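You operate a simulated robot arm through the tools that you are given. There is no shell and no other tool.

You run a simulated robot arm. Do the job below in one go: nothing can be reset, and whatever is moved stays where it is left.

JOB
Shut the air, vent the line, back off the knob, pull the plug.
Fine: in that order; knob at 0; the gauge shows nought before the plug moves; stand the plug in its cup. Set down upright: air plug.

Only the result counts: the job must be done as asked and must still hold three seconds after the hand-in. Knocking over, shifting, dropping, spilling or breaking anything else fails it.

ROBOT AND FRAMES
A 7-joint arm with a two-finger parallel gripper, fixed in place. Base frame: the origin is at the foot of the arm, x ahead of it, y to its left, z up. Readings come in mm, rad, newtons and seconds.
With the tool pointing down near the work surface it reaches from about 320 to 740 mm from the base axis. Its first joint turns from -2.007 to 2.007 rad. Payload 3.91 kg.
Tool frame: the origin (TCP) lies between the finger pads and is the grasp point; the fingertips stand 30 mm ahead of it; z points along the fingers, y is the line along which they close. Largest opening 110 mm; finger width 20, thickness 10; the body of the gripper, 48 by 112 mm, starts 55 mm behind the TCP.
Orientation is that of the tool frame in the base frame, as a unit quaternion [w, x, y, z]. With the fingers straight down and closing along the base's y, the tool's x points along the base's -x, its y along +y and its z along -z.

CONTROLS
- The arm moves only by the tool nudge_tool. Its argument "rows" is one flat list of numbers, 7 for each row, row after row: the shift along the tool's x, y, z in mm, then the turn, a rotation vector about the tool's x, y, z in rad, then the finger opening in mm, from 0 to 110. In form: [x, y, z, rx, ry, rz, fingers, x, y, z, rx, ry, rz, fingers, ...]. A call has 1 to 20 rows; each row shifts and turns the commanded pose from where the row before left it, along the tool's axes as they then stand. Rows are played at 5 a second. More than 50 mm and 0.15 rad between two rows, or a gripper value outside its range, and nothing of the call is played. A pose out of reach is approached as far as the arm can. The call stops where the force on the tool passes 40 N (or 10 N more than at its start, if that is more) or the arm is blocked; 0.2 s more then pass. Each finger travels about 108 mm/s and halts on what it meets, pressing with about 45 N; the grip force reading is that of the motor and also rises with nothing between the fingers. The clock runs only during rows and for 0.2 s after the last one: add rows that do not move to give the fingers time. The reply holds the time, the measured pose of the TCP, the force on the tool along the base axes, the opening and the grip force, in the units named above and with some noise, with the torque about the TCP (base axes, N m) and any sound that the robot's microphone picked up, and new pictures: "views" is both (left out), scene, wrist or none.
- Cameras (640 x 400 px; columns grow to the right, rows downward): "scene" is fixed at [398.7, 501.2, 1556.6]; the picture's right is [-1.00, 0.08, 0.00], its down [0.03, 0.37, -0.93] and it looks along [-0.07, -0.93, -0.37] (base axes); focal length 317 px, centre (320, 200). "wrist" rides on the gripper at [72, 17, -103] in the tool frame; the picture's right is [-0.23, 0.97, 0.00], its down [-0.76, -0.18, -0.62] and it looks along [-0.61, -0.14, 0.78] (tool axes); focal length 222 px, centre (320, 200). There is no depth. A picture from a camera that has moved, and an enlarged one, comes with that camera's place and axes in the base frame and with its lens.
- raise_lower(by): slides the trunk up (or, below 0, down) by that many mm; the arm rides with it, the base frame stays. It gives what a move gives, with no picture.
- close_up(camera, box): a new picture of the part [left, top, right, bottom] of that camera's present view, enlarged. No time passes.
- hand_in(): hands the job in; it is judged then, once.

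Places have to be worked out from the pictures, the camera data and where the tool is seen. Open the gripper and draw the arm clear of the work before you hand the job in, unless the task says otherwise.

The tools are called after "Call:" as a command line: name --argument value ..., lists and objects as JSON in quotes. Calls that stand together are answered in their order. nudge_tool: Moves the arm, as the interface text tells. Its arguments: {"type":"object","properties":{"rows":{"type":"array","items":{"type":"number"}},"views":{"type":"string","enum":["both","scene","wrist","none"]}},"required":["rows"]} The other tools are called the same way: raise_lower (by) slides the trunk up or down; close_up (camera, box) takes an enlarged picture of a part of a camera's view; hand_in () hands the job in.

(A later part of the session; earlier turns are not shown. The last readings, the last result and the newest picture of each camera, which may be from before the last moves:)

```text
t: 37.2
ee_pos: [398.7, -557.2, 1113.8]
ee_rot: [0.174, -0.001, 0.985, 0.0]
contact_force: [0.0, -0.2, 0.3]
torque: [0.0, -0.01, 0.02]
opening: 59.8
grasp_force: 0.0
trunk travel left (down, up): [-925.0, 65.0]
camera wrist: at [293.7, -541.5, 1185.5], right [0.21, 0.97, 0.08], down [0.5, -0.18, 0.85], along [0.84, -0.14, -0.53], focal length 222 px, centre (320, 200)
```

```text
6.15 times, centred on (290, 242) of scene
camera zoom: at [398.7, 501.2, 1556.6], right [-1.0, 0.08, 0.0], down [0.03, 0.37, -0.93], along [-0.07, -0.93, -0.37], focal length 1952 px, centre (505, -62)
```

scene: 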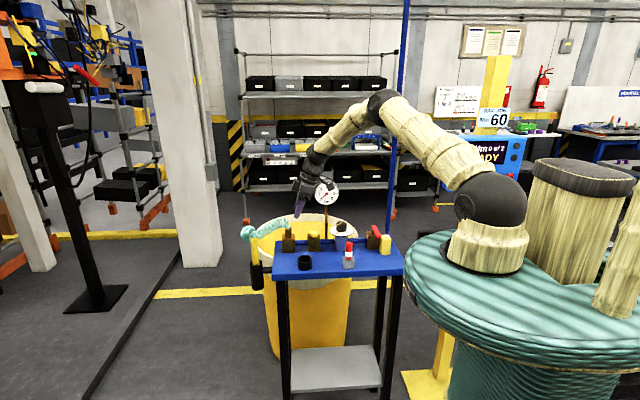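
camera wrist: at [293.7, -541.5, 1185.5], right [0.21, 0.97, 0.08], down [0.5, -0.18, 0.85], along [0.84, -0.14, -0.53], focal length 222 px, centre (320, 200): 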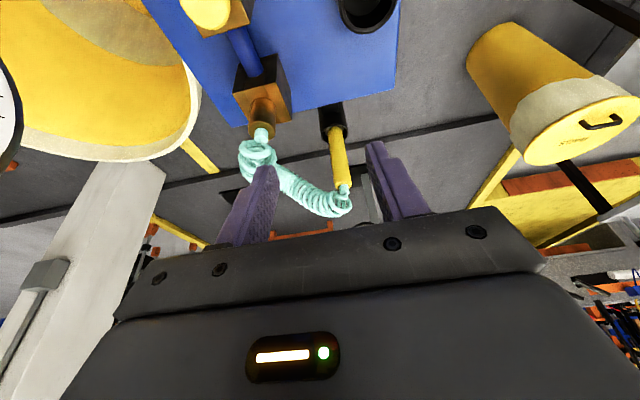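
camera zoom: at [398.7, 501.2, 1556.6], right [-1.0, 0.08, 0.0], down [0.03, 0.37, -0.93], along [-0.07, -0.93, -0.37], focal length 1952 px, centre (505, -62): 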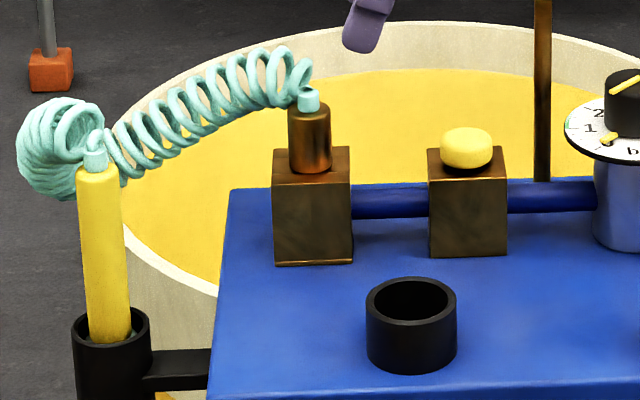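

The coil hugs the +x side of the plug, so I'll grip with the finger band biased to −x. First I hover above the plug at (423.5,-618.5,1065).

Call:
nudge_tool --rows '[-3.3, -30.7, 0, 0, 0, 0, 60, -3.3, -30.6, 18, 0, 0, 0, 60, 0, 0, 36.4, 0, 0, 0, 60, 0, 0, 0, 0, 0, 0, 60]' --views "both"

Call:
close_up --camera "wrist" --box '[200, 40, 440, 230]'

Call:
close_up --camera "scene" --box '[260, 195, 330, 275]'

```text
t: 38.2
ee_pos: [425.6, -618.8, 1062.4]
ee_rot: [0.175, 0.0, 0.985, 0.0]
contact_force: [0.4, 0.3, -0.3]
torque: [0.01, 0.0, 0.0]
opening: 59.8
grasp_force: 0.1
trunk travel left (down, up): [-925.0, 65.0]
camera wrist: at [321.6, -603.0, 1134.6], right [0.21, 0.97, 0.08], down [0.5, -0.18, 0.85], along [0.84, -0.14, -0.53], focal length 222 px, centre (320, 200)
```

scene: 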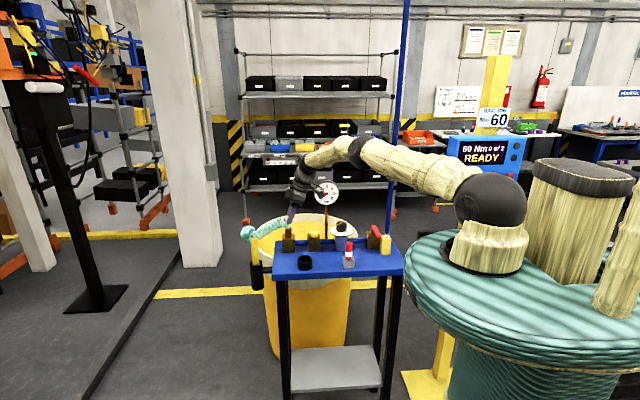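
wrist: 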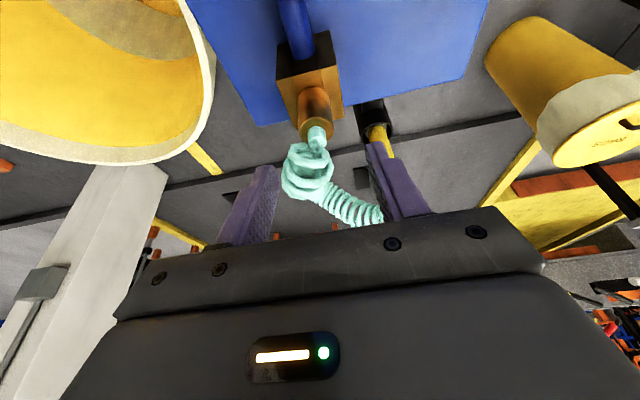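

```text
2.11 times, centred on (320, 135) of wrist
camera zoom: at [321.6, -603.0, 1134.6], right [0.21, 0.97, 0.08], down [0.5, -0.18, 0.85], along [0.84, -0.14, -0.53], focal length 468 px, centre (320, 337)
```

zoom: 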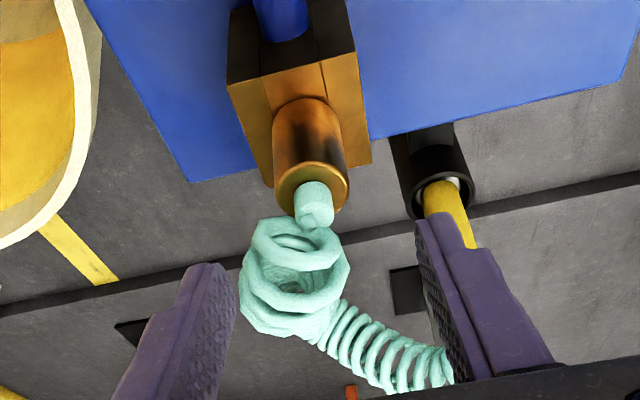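

```text
5.00 times, centred on (295, 235) of scene
camera zoom: at [398.7, 501.2, 1556.6], right [-1.0, 0.08, 0.0], down [0.03, 0.37, -0.93], along [-0.07, -0.93, -0.37], focal length 1586 px, centre (445, 25)
```

zoom: 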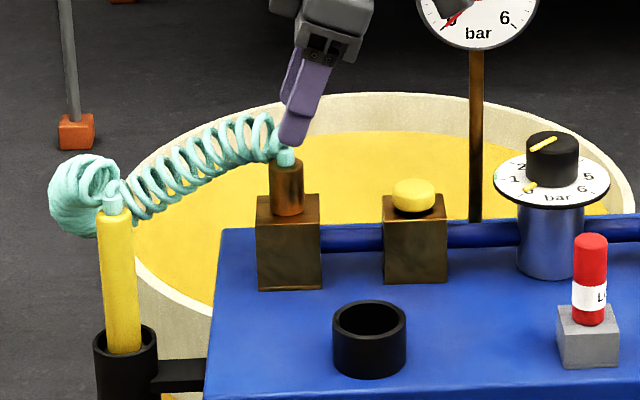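

The plug is centred between the fingers (at (434.5,-620)). I descend vertically 60 mm so the tips sit just above the socket block.

Call:
nudge_tool --rows '[7.57, -0.4, 18.7, 0, 0, 0, 60, 7.57, -0.4, 18.7, 0, 0, 0, 60, 4.5, -0.4, 11.2, 0, 0, 0, 60, 3.07, 0, 7.5, 0, 0, 0, 60, 0, 0, 0, 0, 0, 0, 60]' --views "both"

Call:
close_up --camera "wrist" --box '[200, 40, 440, 230]'

Call:
close_up --camera "scene" --box '[260, 195, 330, 275]'

```text
t: 39.4
ee_pos: [424.5, -621.5, 1004.4]
ee_rot: [0.175, 0.0, 0.985, 0.0]
contact_force: [-0.5, 0.2, -0.4]
torque: [-0.01, -0.01, 0.01]
opening: 60.0
grasp_force: 0.1
trunk travel left (down, up): [-925.0, 65.0]
camera wrist: at [319.8, -605.2, 1076.0], right [0.21, 0.97, 0.08], down [0.5, -0.18, 0.85], along [0.84, -0.14, -0.53], focal length 222 px, centre (320, 200)
```

scene: 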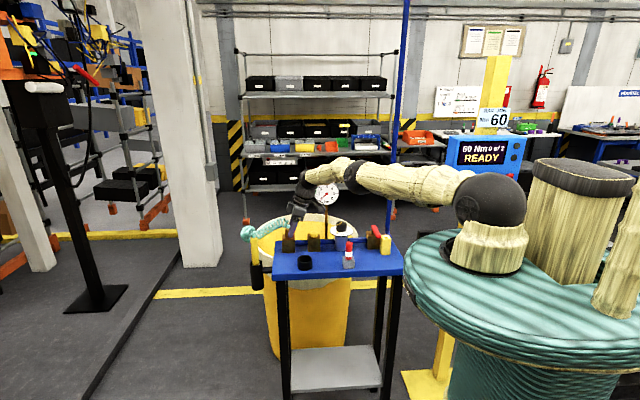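
wrist: 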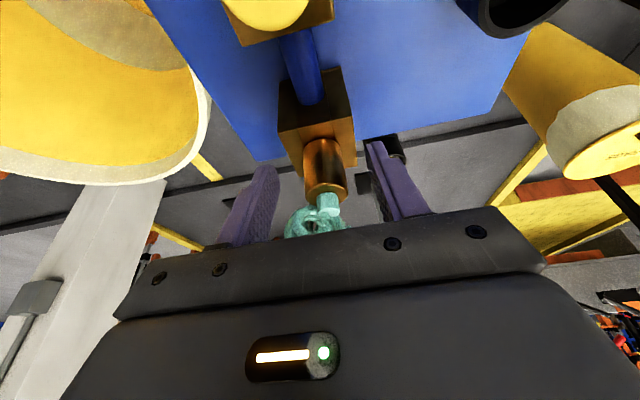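

```text
2.11 times, centred on (320, 135) of wrist
camera zoom: at [319.8, -605.2, 1076.0], right [0.21, 0.97, 0.08], down [0.5, -0.18, 0.85], along [0.84, -0.14, -0.53], focal length 468 px, centre (320, 337)
```

zoom: 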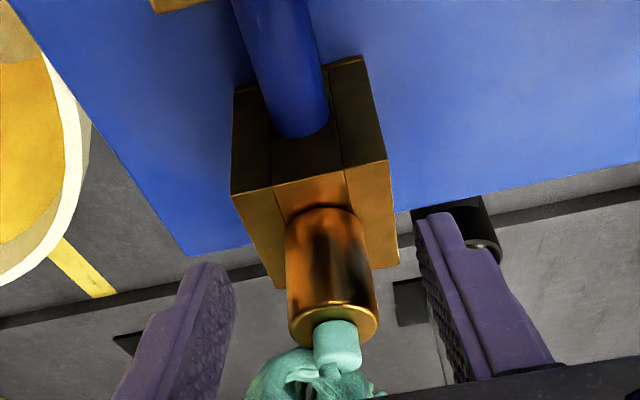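

```text
5.00 times, centred on (295, 235) of scene
camera zoom: at [398.7, 501.2, 1556.6], right [-1.0, 0.08, 0.0], down [0.03, 0.37, -0.93], along [-0.07, -0.93, -0.37], focal length 1586 px, centre (445, 25)
```

zoom: 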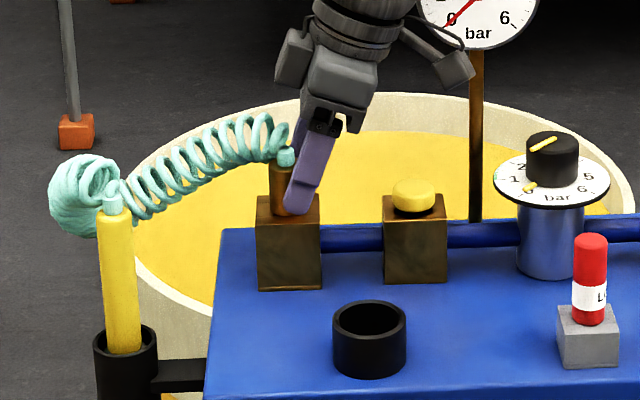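

The fingers straddle the plug with the coil clear. I make a small correction (+2 x, +1.5 y, −2 z) and close on the brass body.

Call:
nudge_tool --rows '[-1.2, 1.3, 2.6, 0, 0, 0, 60, 0, 0, 0, 0, 0, 0, 40, 0, 0, 0, 0, 0, 0, 24, 0, 0, 0, 0, 0, 0, 10, 0, 0, 0, 0, 0, 0, 10]' --views "both"

Call:
close_up --camera "wrist" --box '[200, 40, 440, 230]'

Call:
close_up --camera "scene" --box '[260, 180, 350, 275]'

```text
t: 40.6
ee_pos: [426.1, -621.1, 1001.6]
ee_rot: [0.175, -0.001, 0.985, 0.0]
contact_force: [0.7, -0.1, 0.3]
torque: [-0.02, -0.02, 0.03]
opening: 26.1
grasp_force: 44.7
trunk travel left (down, up): [-925.0, 65.0]
camera wrist: at [321.6, -604.5, 1074.5], right [0.21, 0.97, 0.08], down [0.5, -0.18, 0.85], along [0.84, -0.14, -0.53], focal length 222 px, centre (320, 200)
```

scene: 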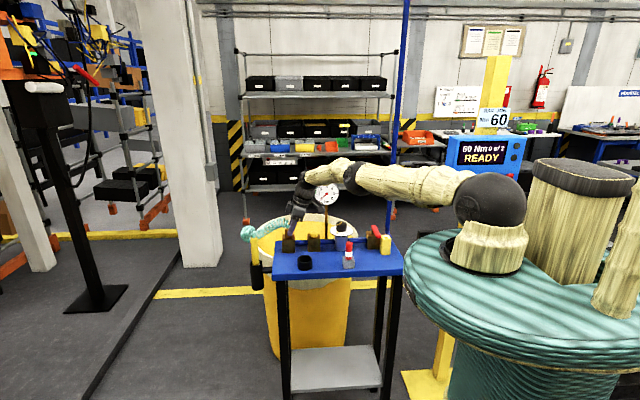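
wrist: 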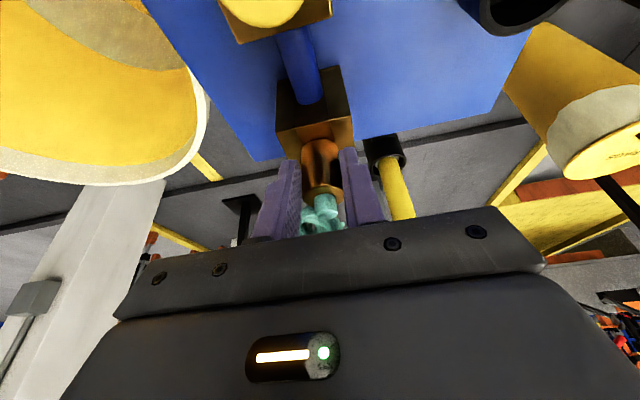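

```text
2.11 times, centred on (320, 135) of wrist
camera zoom: at [321.6, -604.5, 1074.5], right [0.21, 0.97, 0.08], down [0.5, -0.18, 0.85], along [0.84, -0.14, -0.53], focal length 468 px, centre (320, 337)
```

zoom: 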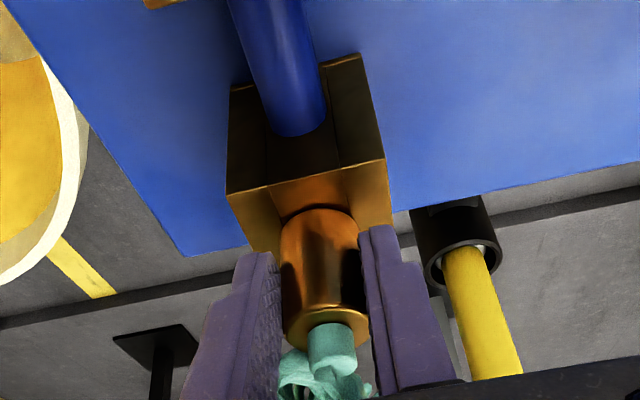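

```text
4.21 times, centred on (305, 228) of scene
camera zoom: at [398.7, 501.2, 1556.6], right [-1.0, 0.08, 0.0], down [0.03, 0.37, -0.93], along [-0.07, -0.93, -0.37], focal length 1336 px, centre (383, 84)
```

zoom: 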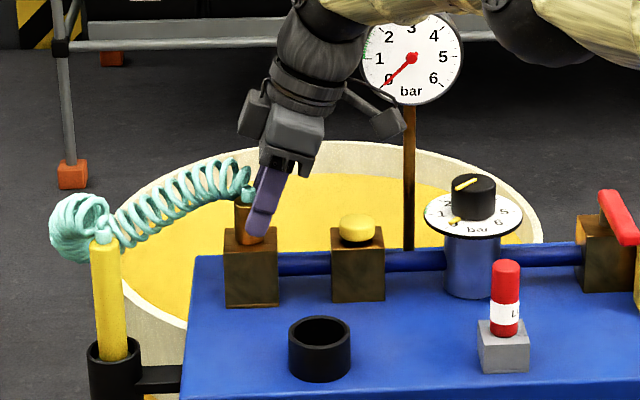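

Gripped (26.1 mm, 45 N) with the gauge at nought and the knob at 0. I pull straight up in small steps and watch the force.

Call:
nudge_tool --rows '[-1.03, 0, -2.82, 0, 0, 0, 10, -1.03, 0, -2.82, 0, 0, 0, 10, -1.37, 0, -3.76, 0, 0, 0, 10, -1.37, 0, -3.76, 0, 0, 0, 10]' --views "both"

Call:
close_up --camera "scene" --box '[260, 180, 350, 275]'

Call:
close_up --camera "wrist" --box '[200, 40, 440, 230]'

```text
t: 41.6
ee_pos: [426.0, -620.9, 1015.7]
ee_rot: [0.175, 0.0, 0.985, 0.0]
contact_force: [0.6, 0.7, -0.1]
torque: [-0.02, 0.03, 0.02]
opening: 26.1
grasp_force: 44.9
trunk travel left (down, up): [-925.0, 65.0]
camera wrist: at [322.3, -604.8, 1088.1], right [0.21, 0.97, 0.08], down [0.5, -0.18, 0.85], along [0.84, -0.14, -0.53], focal length 222 px, centre (320, 200)
```

scene: 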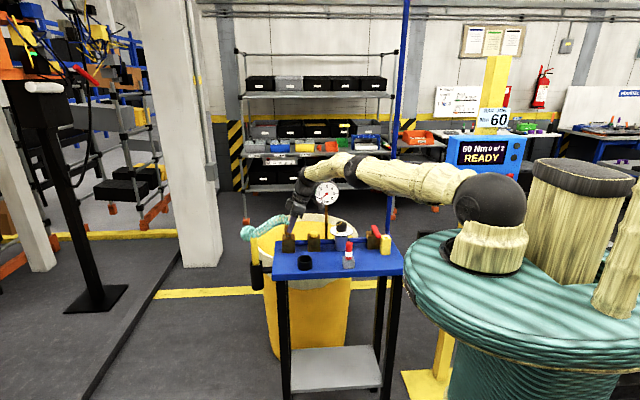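
wrist: 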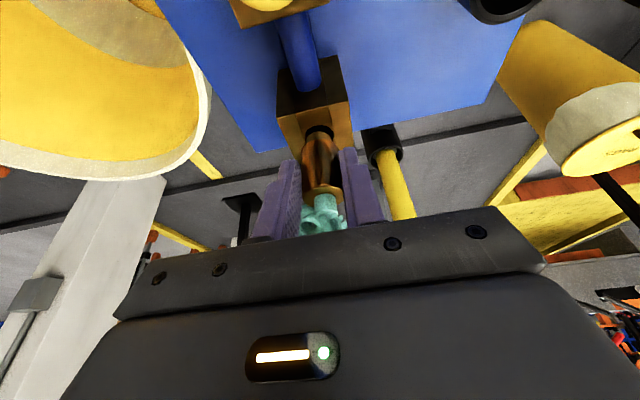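

```text
4.21 times, centred on (305, 228) of scene
camera zoom: at [398.7, 501.2, 1556.6], right [-1.0, 0.08, 0.0], down [0.03, 0.37, -0.93], along [-0.07, -0.93, -0.37], focal length 1336 px, centre (383, 84)
```

zoom: 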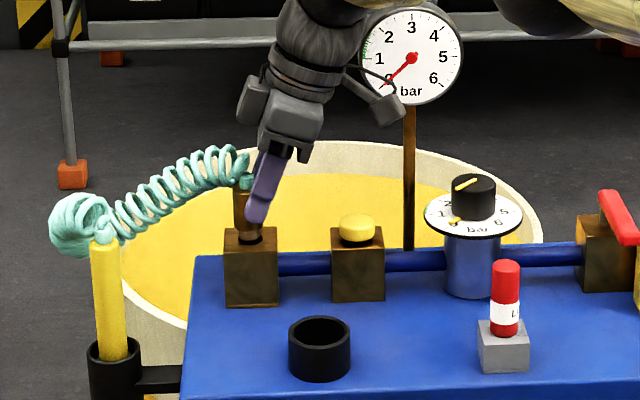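

```text
2.11 times, centred on (320, 135) of wrist
camera zoom: at [322.3, -604.8, 1088.1], right [0.21, 0.97, 0.08], down [0.5, -0.18, 0.85], along [0.84, -0.14, -0.53], focal length 468 px, centre (320, 337)
```

zoom: 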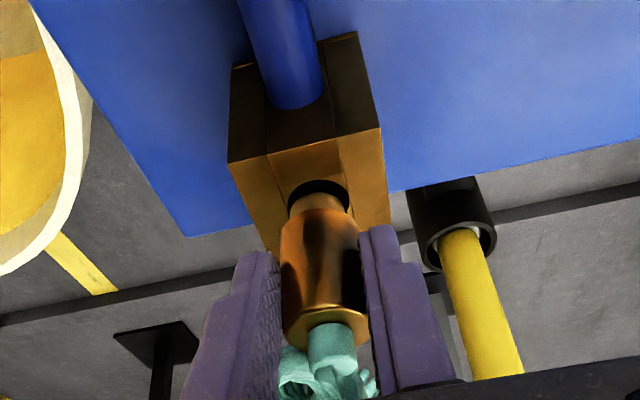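

The plug slides out easily. I raise it another 60 mm to clear the socket fully.

Call:
nudge_tool --rows '[-3.43, 0, -9.4, 0, 0, 0, 10, -5.15, 0, -14.1, 0, 0, 0, 10, -5.15, 0, -14.1, 0, 0, 0, 10, -6.86, 0, -18.8, 0, 0, 0, 10, 0, 0, 0, 0, 0, 0, 10]' --views "both"

Call:
close_up --camera "scene" --box '[250, 170, 350, 285]'

Call:
close_up --camera "wrist" --box '[200, 40, 440, 230]'

```text
t: 42.8
ee_pos: [428.1, -622.9, 1076.0]
ee_rot: [0.174, -0.001, 0.985, 0.0]
contact_force: [-0.4, 0.2, -0.3]
torque: [0.0, 0.03, -0.02]
opening: 26.4
grasp_force: 45.2
trunk travel left (down, up): [-925.0, 65.0]
camera wrist: at [323.7, -605.5, 1148.4], right [0.21, 0.97, 0.08], down [0.5, -0.18, 0.85], along [0.84, -0.14, -0.53], focal length 222 px, centre (320, 200)
```

scene: 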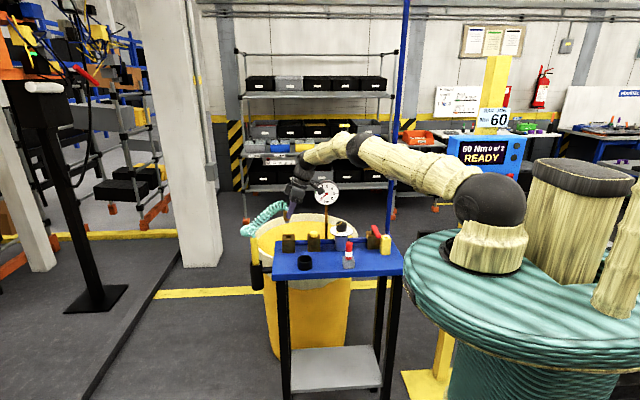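
wrist: 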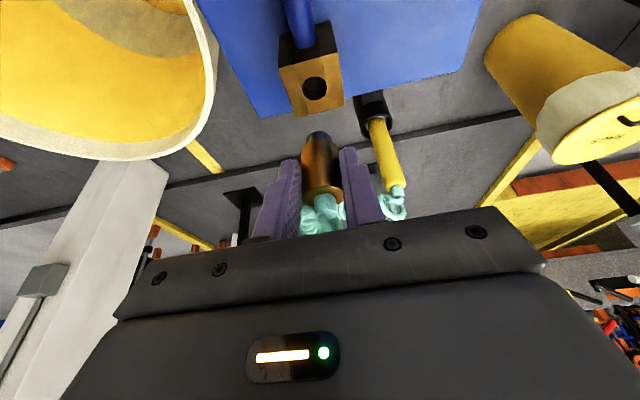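

```text
3.48 times, centred on (300, 228) of scene
camera zoom: at [398.7, 501.2, 1556.6], right [-1.0, 0.08, 0.0], down [0.03, 0.37, -0.93], along [-0.07, -0.93, -0.37], focal length 1103 px, centre (390, 104)
```

zoom: 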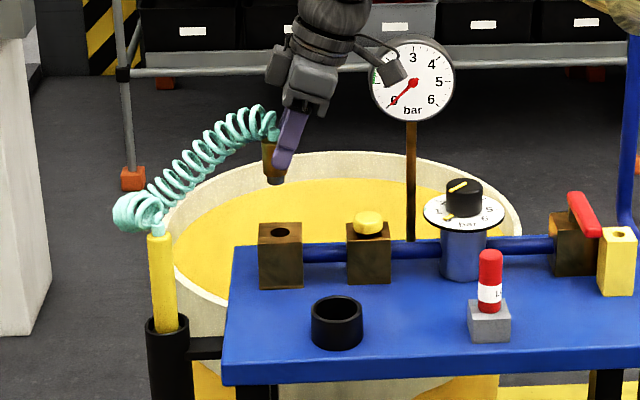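

```text
2.11 times, centred on (320, 135) of wrist
camera zoom: at [323.7, -605.5, 1148.4], right [0.21, 0.97, 0.08], down [0.5, -0.18, 0.85], along [0.84, -0.14, -0.53], focal length 468 px, centre (320, 337)
```

zoom: 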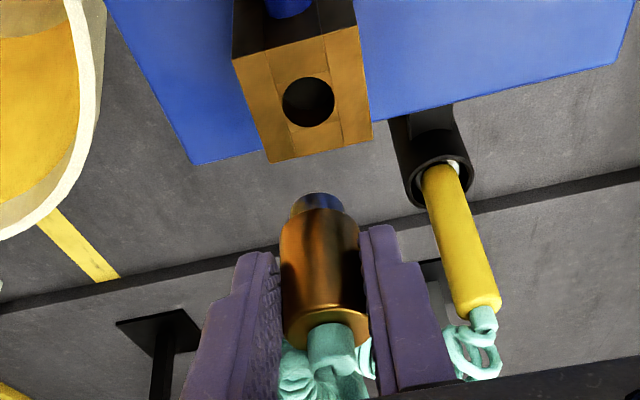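

The plug is out, with a short stem below the brass body. I carry it across to hover over the cup at about (376,-495), watching the hose.

Call:
nudge_tool --rows '[17.1, 31.8, 3.4, 0, 0, 0, 10, 17.1, 31.8, 3.4, 0, 0, 0, 10, 17.1, 31.8, 3.4, 0, 0, 0, 10, 17.1, 31.8, 3.4, 0, 0, 0, 10, 0, 0, 0, 0, 0, 0, 10]' --views "both"

Call:
close_up --camera "scene" --box '[250, 190, 350, 285]'

Call:
close_up --camera "wrist" --box '[200, 20, 440, 230]'

```text
t: 44.0
ee_pos: [367.8, -495.8, 1037.1]
ee_rot: [0.174, 0.0, 0.985, 0.0]
contact_force: [-0.3, -0.5, -1.2]
torque: [-0.02, 0.03, 0.02]
opening: 26.1
grasp_force: 45.0
trunk travel left (down, up): [-925.0, 65.0]
camera wrist: at [262.5, -478.4, 1109.7], right [0.21, 0.97, 0.08], down [0.5, -0.18, 0.85], along [0.84, -0.14, -0.53], focal length 222 px, centre (320, 200)
```

scene: 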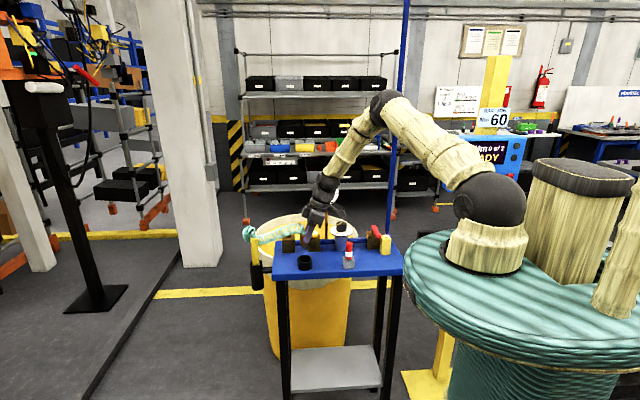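
wrist: 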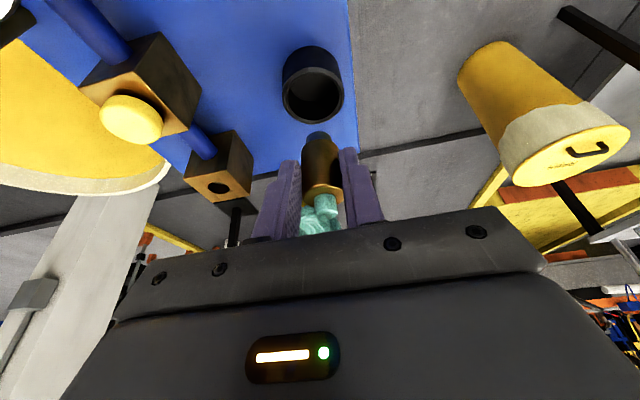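

```text
4.21 times, centred on (300, 238) of scene
camera zoom: at [398.7, 501.2, 1556.6], right [-1.0, 0.08, 0.0], down [0.03, 0.37, -0.93], along [-0.07, -0.93, -0.37], focal length 1336 px, centre (404, 42)
```

zoom: 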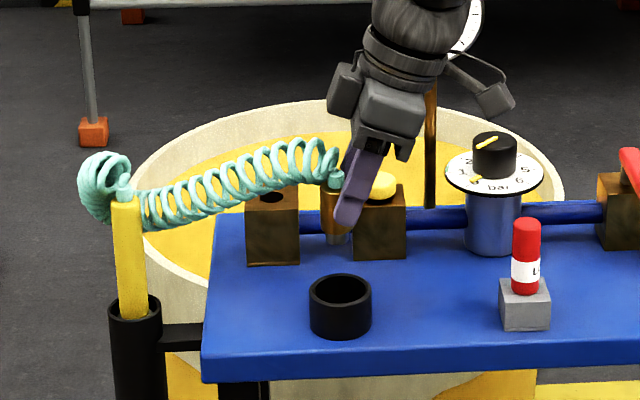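

```text
1.90 times, centred on (320, 125) of wrist
camera zoom: at [262.5, -478.4, 1109.7], right [0.21, 0.97, 0.08], down [0.5, -0.18, 0.85], along [0.84, -0.14, -0.53], focal length 423 px, centre (320, 343)
```

zoom: 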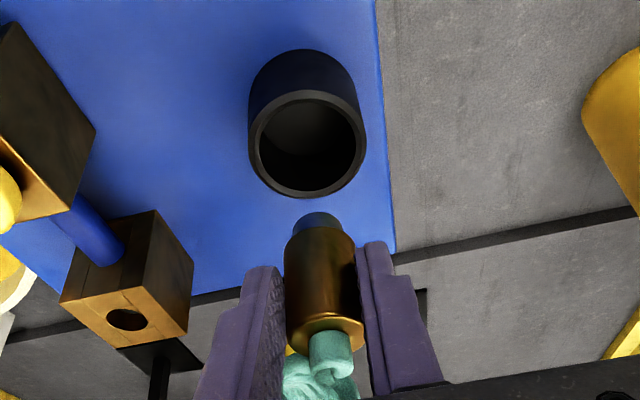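

The plug's vertical projection lands within about 1 mm of the cup's centre (cup ≈(379,-495.5), rim z≈931, inner Ø≈45). I lower 40 mm with a small correction and re-check the alignment in both views.

Call:
nudge_tool --rows '[7.3, -0.4, 18.6, 0, 0, 0, 10, 7.3, -0.4, 18.6, 0, 0, 0, 10, 0, 0, 0, 0, 0, 0, 10]' --views "both"

Call:
close_up --camera "scene" --box '[280, 220, 340, 280]'

Call:
close_up --camera "wrist" --box '[240, 60, 400, 220]'

```text
t: 44.8
ee_pos: [365.0, -495.5, 998.8]
ee_rot: [0.174, -0.001, 0.985, 0.0]
contact_force: [0.2, -0.4, 0.0]
torque: [0.0, -0.02, 0.0]
opening: 26.0
grasp_force: 45.3
trunk travel left (down, up): [-925.0, 65.0]
camera wrist: at [261.9, -478.6, 1071.0], right [0.21, 0.97, 0.08], down [0.5, -0.18, 0.85], along [0.84, -0.14, -0.53], focal length 222 px, centre (320, 200)
```

scene: 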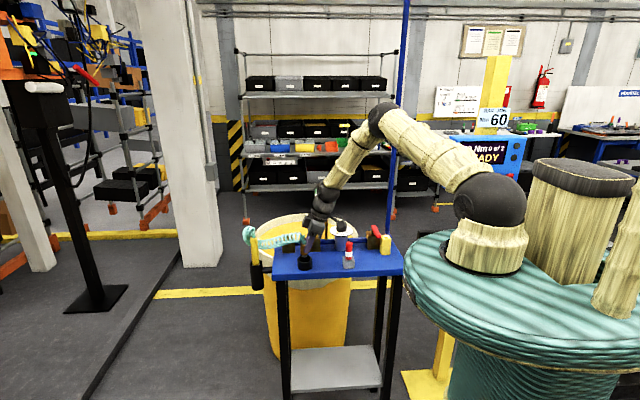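
wrist: 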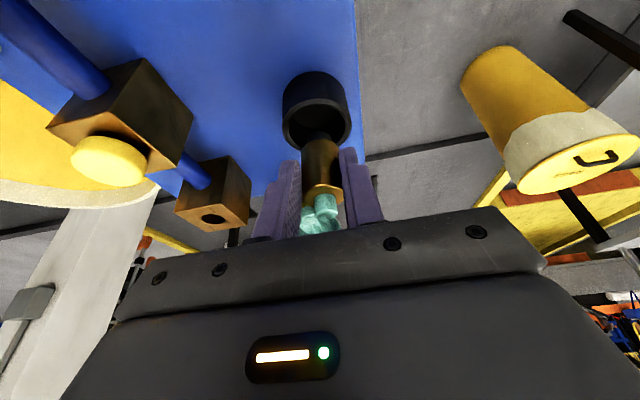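

```text
6.67 times, centred on (310, 250) of scene
camera zoom: at [398.7, 501.2, 1556.6], right [-1.0, 0.08, 0.0], down [0.03, 0.37, -0.93], along [-0.07, -0.93, -0.37], focal length 2115 px, centre (387, -133)
```

zoom: 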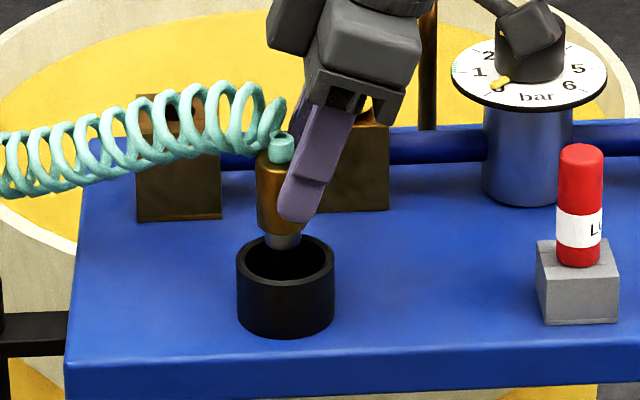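

```text
2.50 times, centred on (320, 140) of wrist
camera zoom: at [261.9, -478.6, 1071.0], right [0.21, 0.97, 0.08], down [0.5, -0.18, 0.85], along [0.84, -0.14, -0.53], focal length 555 px, centre (320, 350)
```

zoom: 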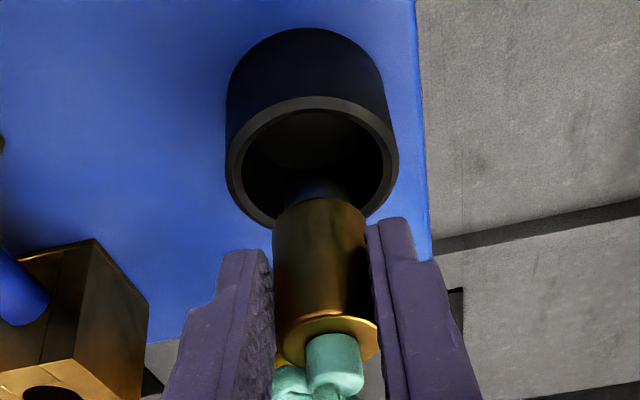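

Aligned within 2 mm in both views. I lower 30 mm into the cup and check before the last few millimetres.

Call:
nudge_tool --rows '[3.9, -0.3, 9.3, 0, 0, 0, 10, 3.9, -0.3, 9.3, 0, 0, 0, 10, 3.4, 0, 9.3, 0, 0, 0, 10, 0, 0, 0, 0, 0, 0, 10]' --views "both"

Call:
close_up --camera "scene" --box '[280, 220, 340, 280]'

Call:
close_up --camera "wrist" --box '[240, 60, 400, 220]'

```text
t: 45.8
ee_pos: [365.9, -496.5, 968.6]
ee_rot: [0.174, 0.0, 0.985, 0.0]
contact_force: [0.2, -0.8, -0.1]
torque: [-0.01, 0.0, -0.02]
opening: 26.2
grasp_force: 45.7
trunk travel left (down, up): [-925.0, 65.0]
camera wrist: at [260.9, -479.3, 1041.9], right [0.21, 0.97, 0.08], down [0.5, -0.18, 0.85], along [0.84, -0.14, -0.53], focal length 222 px, centre (320, 200)
```

scene: 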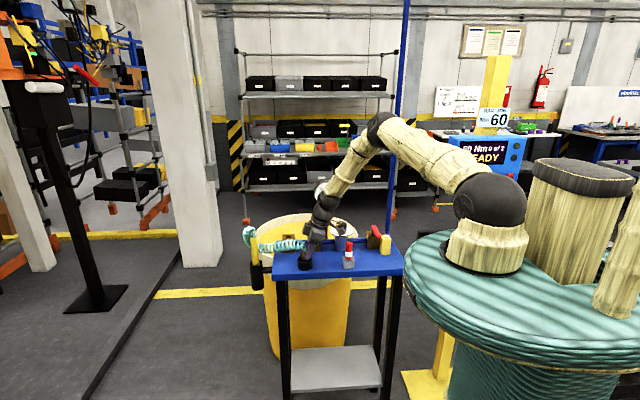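
wrist: 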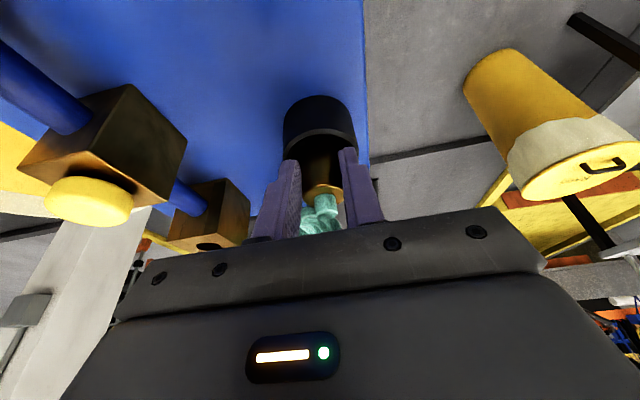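

```text
6.67 times, centred on (310, 250) of scene
camera zoom: at [398.7, 501.2, 1556.6], right [-1.0, 0.08, 0.0], down [0.03, 0.37, -0.93], along [-0.07, -0.93, -0.37], focal length 2115 px, centre (387, -133)
```

zoom: 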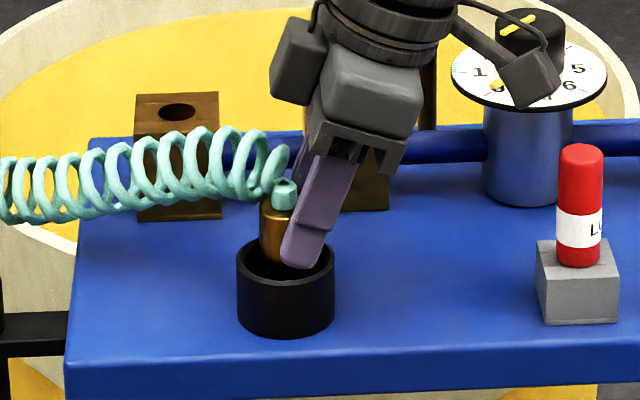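

```text
2.50 times, centred on (320, 140) of wrist
camera zoom: at [260.9, -479.3, 1041.9], right [0.21, 0.97, 0.08], down [0.5, -0.18, 0.85], along [0.84, -0.14, -0.53], focal length 555 px, centre (320, 350)
```

zoom: 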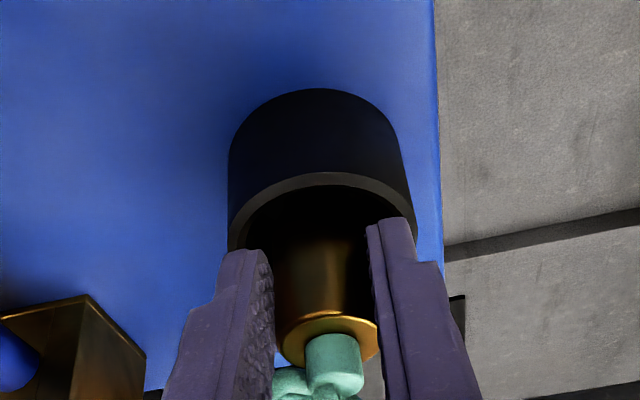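

The plug is inside the cup with the fingertips just above the rim. I go down in 1 mm steps to find floor contact by force.

Call:
nudge_tool --rows '[0.343, 0, 0.94, 0, 0, 0, 10, 0.343, 0, 0.94, 0, 0, 0, 10, 0.343, 0, 0.94, 0, 0, 0, 10, 0, 0, 0, 0, 0, 0, 10]' --views "none"

```text
t: 46.8
ee_pos: [365.9, -494.6, 966.1]
ee_rot: [0.174, 0.0, 0.985, 0.0]
contact_force: [-0.2, 0.8, -0.6]
torque: [0.0, -0.01, 0.0]
opening: 26.3
grasp_force: 44.8
trunk travel left (down, up): [-925.0, 65.0]
```

No contact yet at z≈966. I continue in 1 mm steps.

Call:
nudge_tool --rows '[0.343, 0, 0.94, 0, 0, 0, 10, 0.343, 0, 0.94, 0, 0, 0, 10, 0, 0, 0, 0, 0, 0, 10]' --views "both"

Call:
close_up --camera "scene" --box '[290, 235, 325, 270]'

Call:
close_up --camera "wrist" --box '[260, 80, 380, 210]'

```text
t: 47.6
ee_pos: [366.0, -494.3, 966.0]
ee_rot: [0.175, -0.001, 0.985, 0.0]
contact_force: [-0.3, -0.3, 0.8]
torque: [0.02, 0.02, -0.02]
opening: 26.2
grasp_force: 45.2
trunk travel left (down, up): [-925.0, 65.0]
camera wrist: at [261.6, -478.2, 1037.9], right [0.21, 0.97, 0.08], down [0.5, -0.18, 0.85], along [0.84, -0.14, -0.53], focal length 222 px, centre (320, 200)
```

scene: 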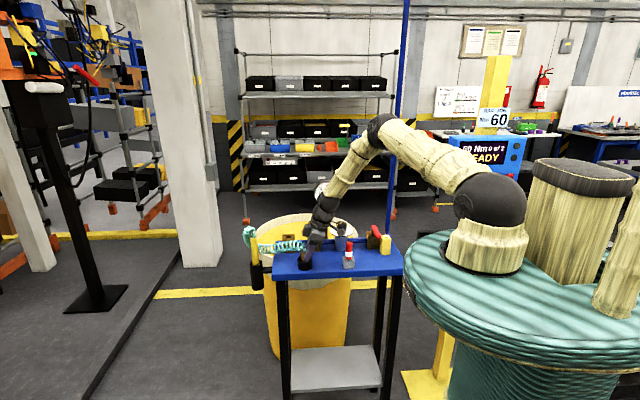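
wrist: 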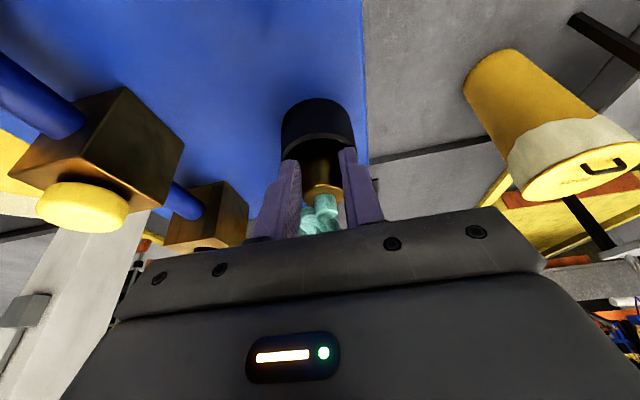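

```text
11.43 times, centred on (308, 252) of scene
camera zoom: at [398.7, 501.2, 1556.6], right [-1.0, 0.08, 0.0], down [0.03, 0.37, -0.93], along [-0.07, -0.93, -0.37], focal length 3626 px, centre (463, -400)
```

zoom: 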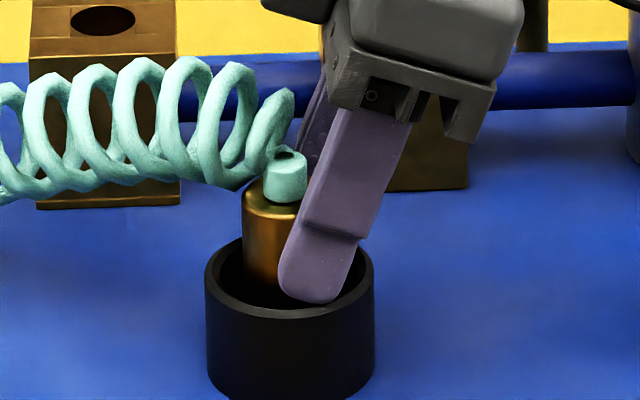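

```text
3.08 times, centred on (320, 145) of wrist
camera zoom: at [261.6, -478.2, 1037.9], right [0.21, 0.97, 0.08], down [0.5, -0.18, 0.85], along [0.84, -0.14, -0.53], focal length 684 px, centre (320, 369)
```

zoom: 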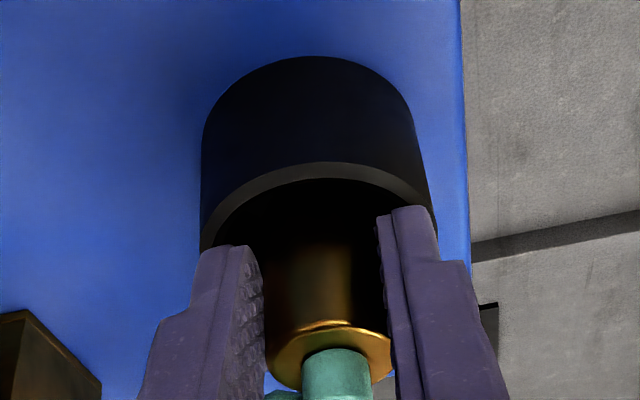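

Still no clear contact; the fingertips look 2–3 mm above the rim. I take two more 1 mm steps, checking force after them.

Call:
nudge_tool --rows '[0.343, 0, 0.94, 0, 0, 0, 10, 0, 0, 0, 0, 0, 0, 10, 0, 0, 0, 0, 0, 0, 10]' --views "none"

Call:
nudge_tool --rows '[0.343, 0, 0.94, 0, 0, 0, 10, 0, 0, 0, 0, 0, 0, 10, 0, 0, 0, 0, 0, 0, 10]' --views "none"

Call:
close_up --camera "scene" --box '[290, 235, 325, 270]'

```text
t: 48.4
ee_pos: [365.8, -495.4, 965.4]
ee_rot: [0.174, 0.0, 0.985, 0.0]
contact_force: [1.4, 1.3, 4.7]
torque: [0.11, -0.02, -0.01]
opening: 26.0
grasp_force: 44.7
trunk travel left (down, up): [-925.0, 65.0]
```

```text
t: 49.2
ee_pos: [365.3, -495.4, 966.3]
ee_rot: [0.175, 0.0, 0.985, -0.002]
contact_force: [2.3, 0.8, 21.0]
torque: [0.35, -0.09, 0.06]
opening: 26.0
grasp_force: 45.0
trunk travel left (down, up): [-925.0, 65.0]
```

```text
11.43 times, centred on (308, 252) of scene
camera zoom: at [398.7, 501.2, 1556.6], right [-1.0, 0.08, 0.0], down [0.03, 0.37, -0.93], along [-0.07, -0.93, -0.37], focal length 3626 px, centre (463, -400)
```

zoom: 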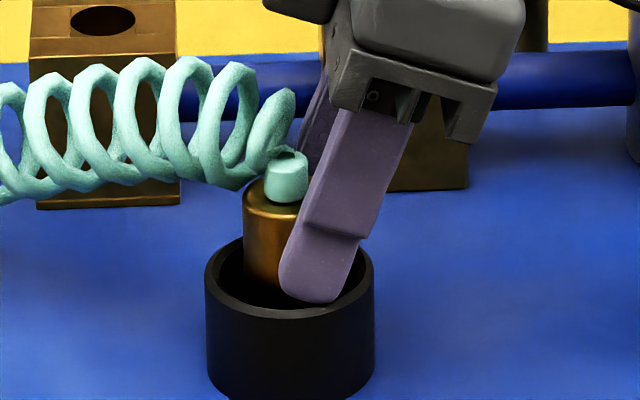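

Contact at z≈966: the torque places it near the +y fingertip, so it's touching the cup's rim, with the stem at or within a few mm of the floor. I ease up 2 mm to unload, then open only slightly so the plug settles while the fingers still guide it.

Call:
nudge_tool --rows '[-0.72, 0, -1.97, 0, 0, 0, 10, 0, 0, 0, 0, 0, 0, 10, 0, 0, 0, 0, 0, 0, 10]' --views "wrist"

Call:
close_up --camera "scene" --box '[290, 235, 325, 270]'

Call:
close_up --camera "wrist" --box '[260, 80, 380, 210]'

```text
t: 50.0
ee_pos: [365.4, -493.2, 966.4]
ee_rot: [0.173, 0.0, 0.985, 0.001]
contact_force: [1.9, 0.4, 6.2]
torque: [-0.05, -0.06, -0.05]
opening: 26.1
grasp_force: 45.6
trunk travel left (down, up): [-925.0, 65.0]
camera wrist: at [260.4, -478.0, 1038.0], right [0.21, 0.97, 0.08], down [0.5, -0.18, 0.85], along [0.84, -0.14, -0.53], focal length 222 px, centre (320, 200)
```

wrist: 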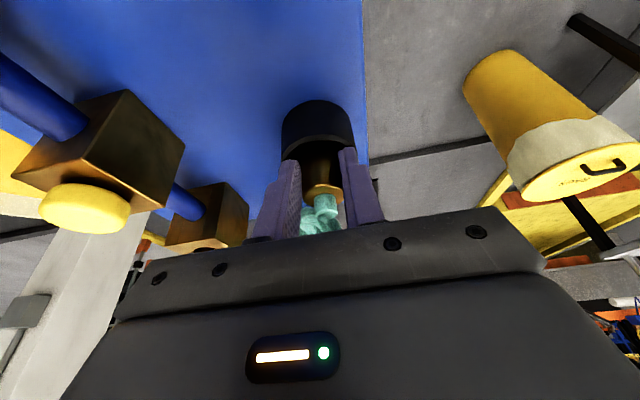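

```text
11.43 times, centred on (308, 252) of scene
camera zoom: at [398.7, 501.2, 1556.6], right [-1.0, 0.08, 0.0], down [0.03, 0.37, -0.93], along [-0.07, -0.93, -0.37], focal length 3626 px, centre (463, -400)
```

zoom: 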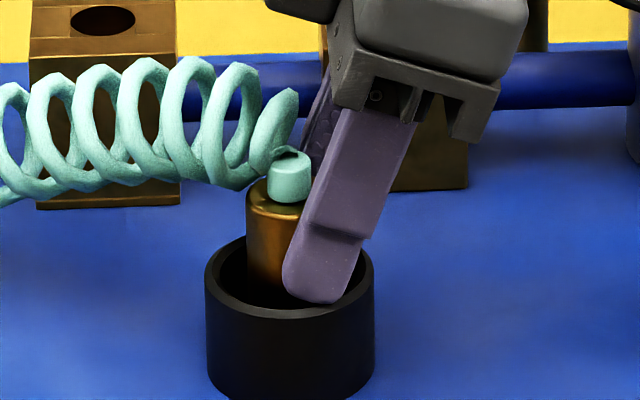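

```text
3.08 times, centred on (320, 145) of wrist
camera zoom: at [260.4, -478.0, 1038.0], right [0.21, 0.97, 0.08], down [0.5, -0.18, 0.85], along [0.84, -0.14, -0.53], focal length 684 px, centre (320, 369)
```

zoom: 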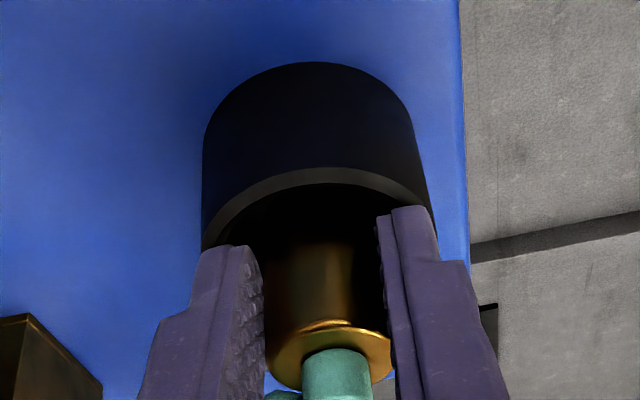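

Residual upward force is about 6 N, so the load is on something solid close by. I raise another 1 mm to take it off, then open slightly to 31 mm.

Call:
nudge_tool --rows '[-0.34, 0, -0.94, 0, 0, 0, 10, 0, 0, 0, 0, 0, 0, 10, 0, 0, 0, 0, 0, 0, 10]' --views "none"

Call:
nudge_tool --rows '[0, 0, 0, 0, 0, 0, 27, 0, 0, 0, 0, 0, 0, 28.5, 0, 0, 0, 0, 0, 0, 30, 0, 0, 0, 0, 0, 0, 31, 0, 0, 0, 0, 0, 0, 31]' --views "both"

Call:
close_up --camera "scene" --box '[290, 235, 325, 270]'

Call:
close_up --camera "wrist" --box '[260, 80, 380, 210]'

```text
t: 50.8
ee_pos: [364.2, -494.7, 965.1]
ee_rot: [0.174, 0.0, 0.985, 0.001]
contact_force: [-0.3, 0.0, -0.8]
torque: [0.02, 0.01, 0.04]
opening: 25.9
grasp_force: 45.4
trunk travel left (down, up): [-925.0, 65.0]
```

```text
t: 52.0
ee_pos: [365.2, -494.9, 966.3]
ee_rot: [0.174, 0.0, 0.985, 0.001]
contact_force: [-0.6, 0.1, -0.1]
torque: [0.0, -0.05, 0.0]
opening: 30.9
grasp_force: 0.0
trunk travel left (down, up): [-925.0, 65.0]
camera wrist: at [260.9, -478.6, 1038.5], right [0.21, 0.97, 0.08], down [0.5, -0.18, 0.85], along [0.84, -0.14, -0.53], focal length 222 px, centre (320, 200)
```

scene: 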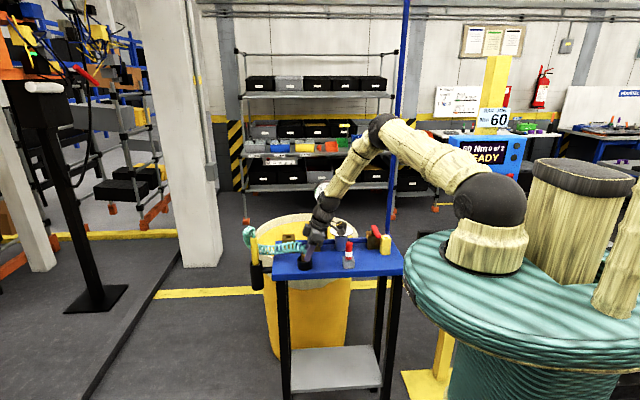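
wrist: 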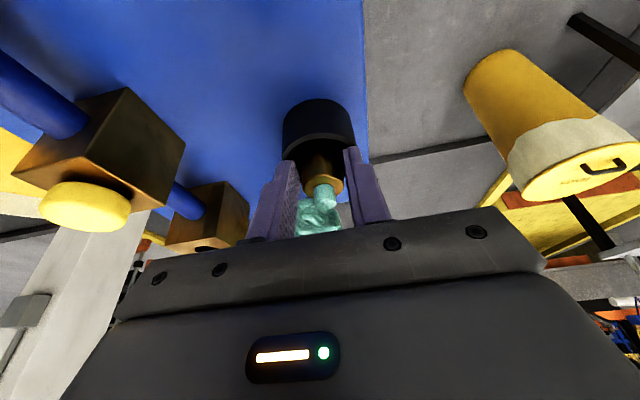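

```text
11.43 times, centred on (308, 252) of scene
camera zoom: at [398.7, 501.2, 1556.6], right [-1.0, 0.08, 0.0], down [0.03, 0.37, -0.93], along [-0.07, -0.93, -0.37], focal length 3626 px, centre (463, -400)
```

zoom: 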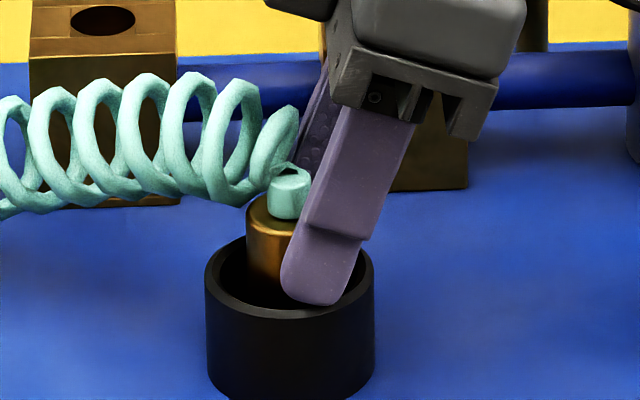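

```text
3.08 times, centred on (320, 145) of wrist
camera zoom: at [260.9, -478.6, 1038.5], right [0.21, 0.97, 0.08], down [0.5, -0.18, 0.85], along [0.84, -0.14, -0.53], focal length 684 px, centre (320, 369)
```

zoom: 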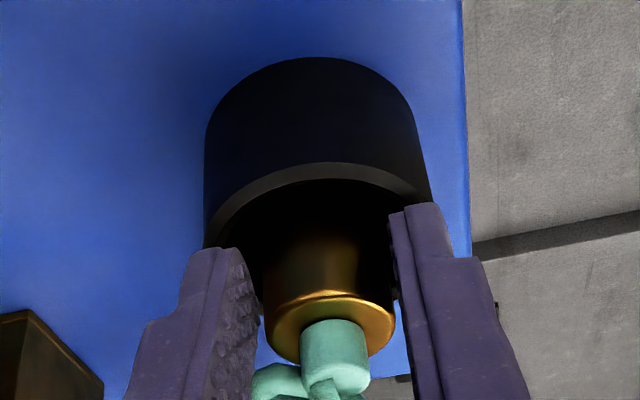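

The plug dropped about 5 mm and stands upright on the cup's floor. I lift 3 mm off the rim, open wide so the coil isn't brushed, then retreat along the tool axis (up and −x, away from the hose).

Call:
nudge_tool --rows '[-1.03, 0, -2.82, 0, 0, 0, 31, 0, 0, 0, 0, 0, 0, 40, 0, 0, 0, 0, 0, 0, 50, 0, 0, 0, 0, 0, 0, 60, 0, 0, 0, 0, 0, 0, 60]' --views "both"

Call:
close_up --camera "scene" --box '[290, 235, 325, 270]'

Call:
close_up --camera "wrist" --box '[240, 80, 400, 220]'

```text
t: 53.2
ee_pos: [364.1, -494.2, 968.7]
ee_rot: [0.174, 0.0, 0.985, 0.0]
contact_force: [-0.4, -0.4, -0.2]
torque: [-0.03, 0.03, -0.03]
opening: 59.9
grasp_force: 0.0
trunk travel left (down, up): [-925.0, 65.0]
camera wrist: at [261.2, -478.6, 1041.4], right [0.21, 0.97, 0.08], down [0.5, -0.18, 0.85], along [0.84, -0.14, -0.53], focal length 222 px, centre (320, 200)
```

scene: 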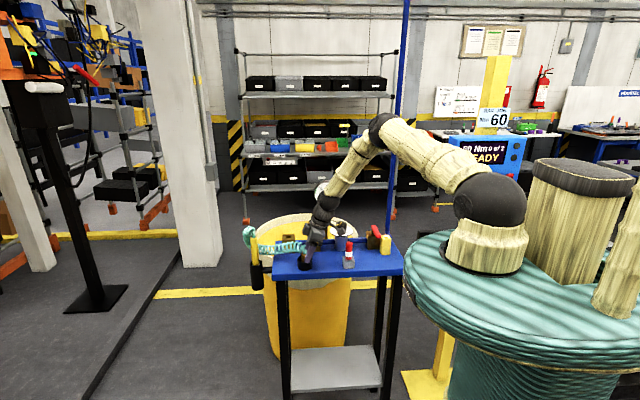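
wrist: 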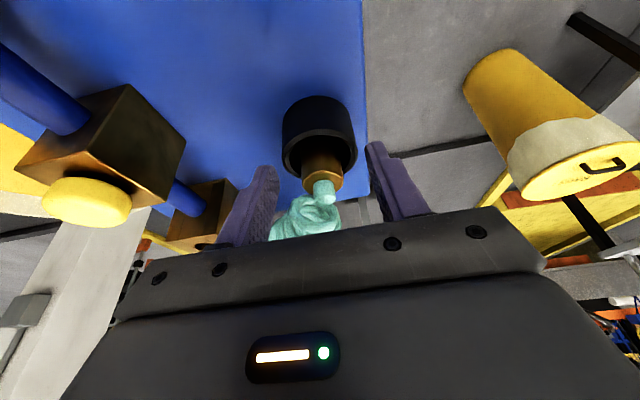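

```text
11.43 times, centred on (308, 252) of scene
camera zoom: at [398.7, 501.2, 1556.6], right [-1.0, 0.08, 0.0], down [0.03, 0.37, -0.93], along [-0.07, -0.93, -0.37], focal length 3626 px, centre (463, -400)
```

zoom: 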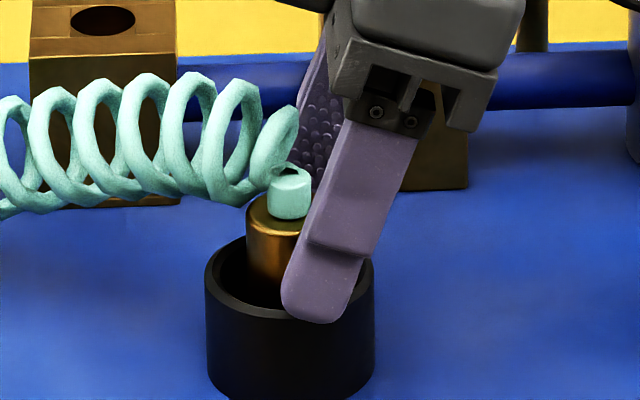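

```text
2.86 times, centred on (320, 150) of wrist
camera zoom: at [261.2, -478.6, 1041.4], right [0.21, 0.97, 0.08], down [0.5, -0.18, 0.85], along [0.84, -0.14, -0.53], focal length 635 px, centre (320, 343)
```

zoom: 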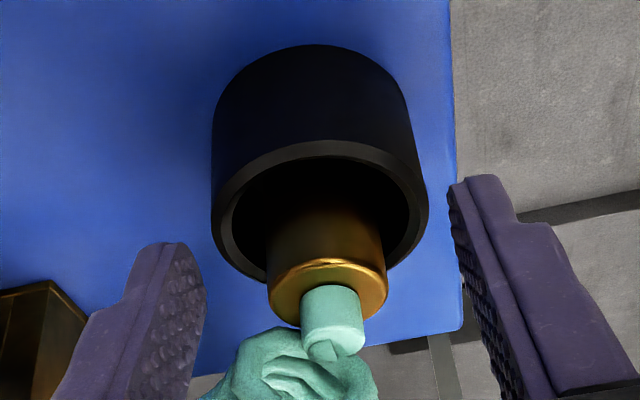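

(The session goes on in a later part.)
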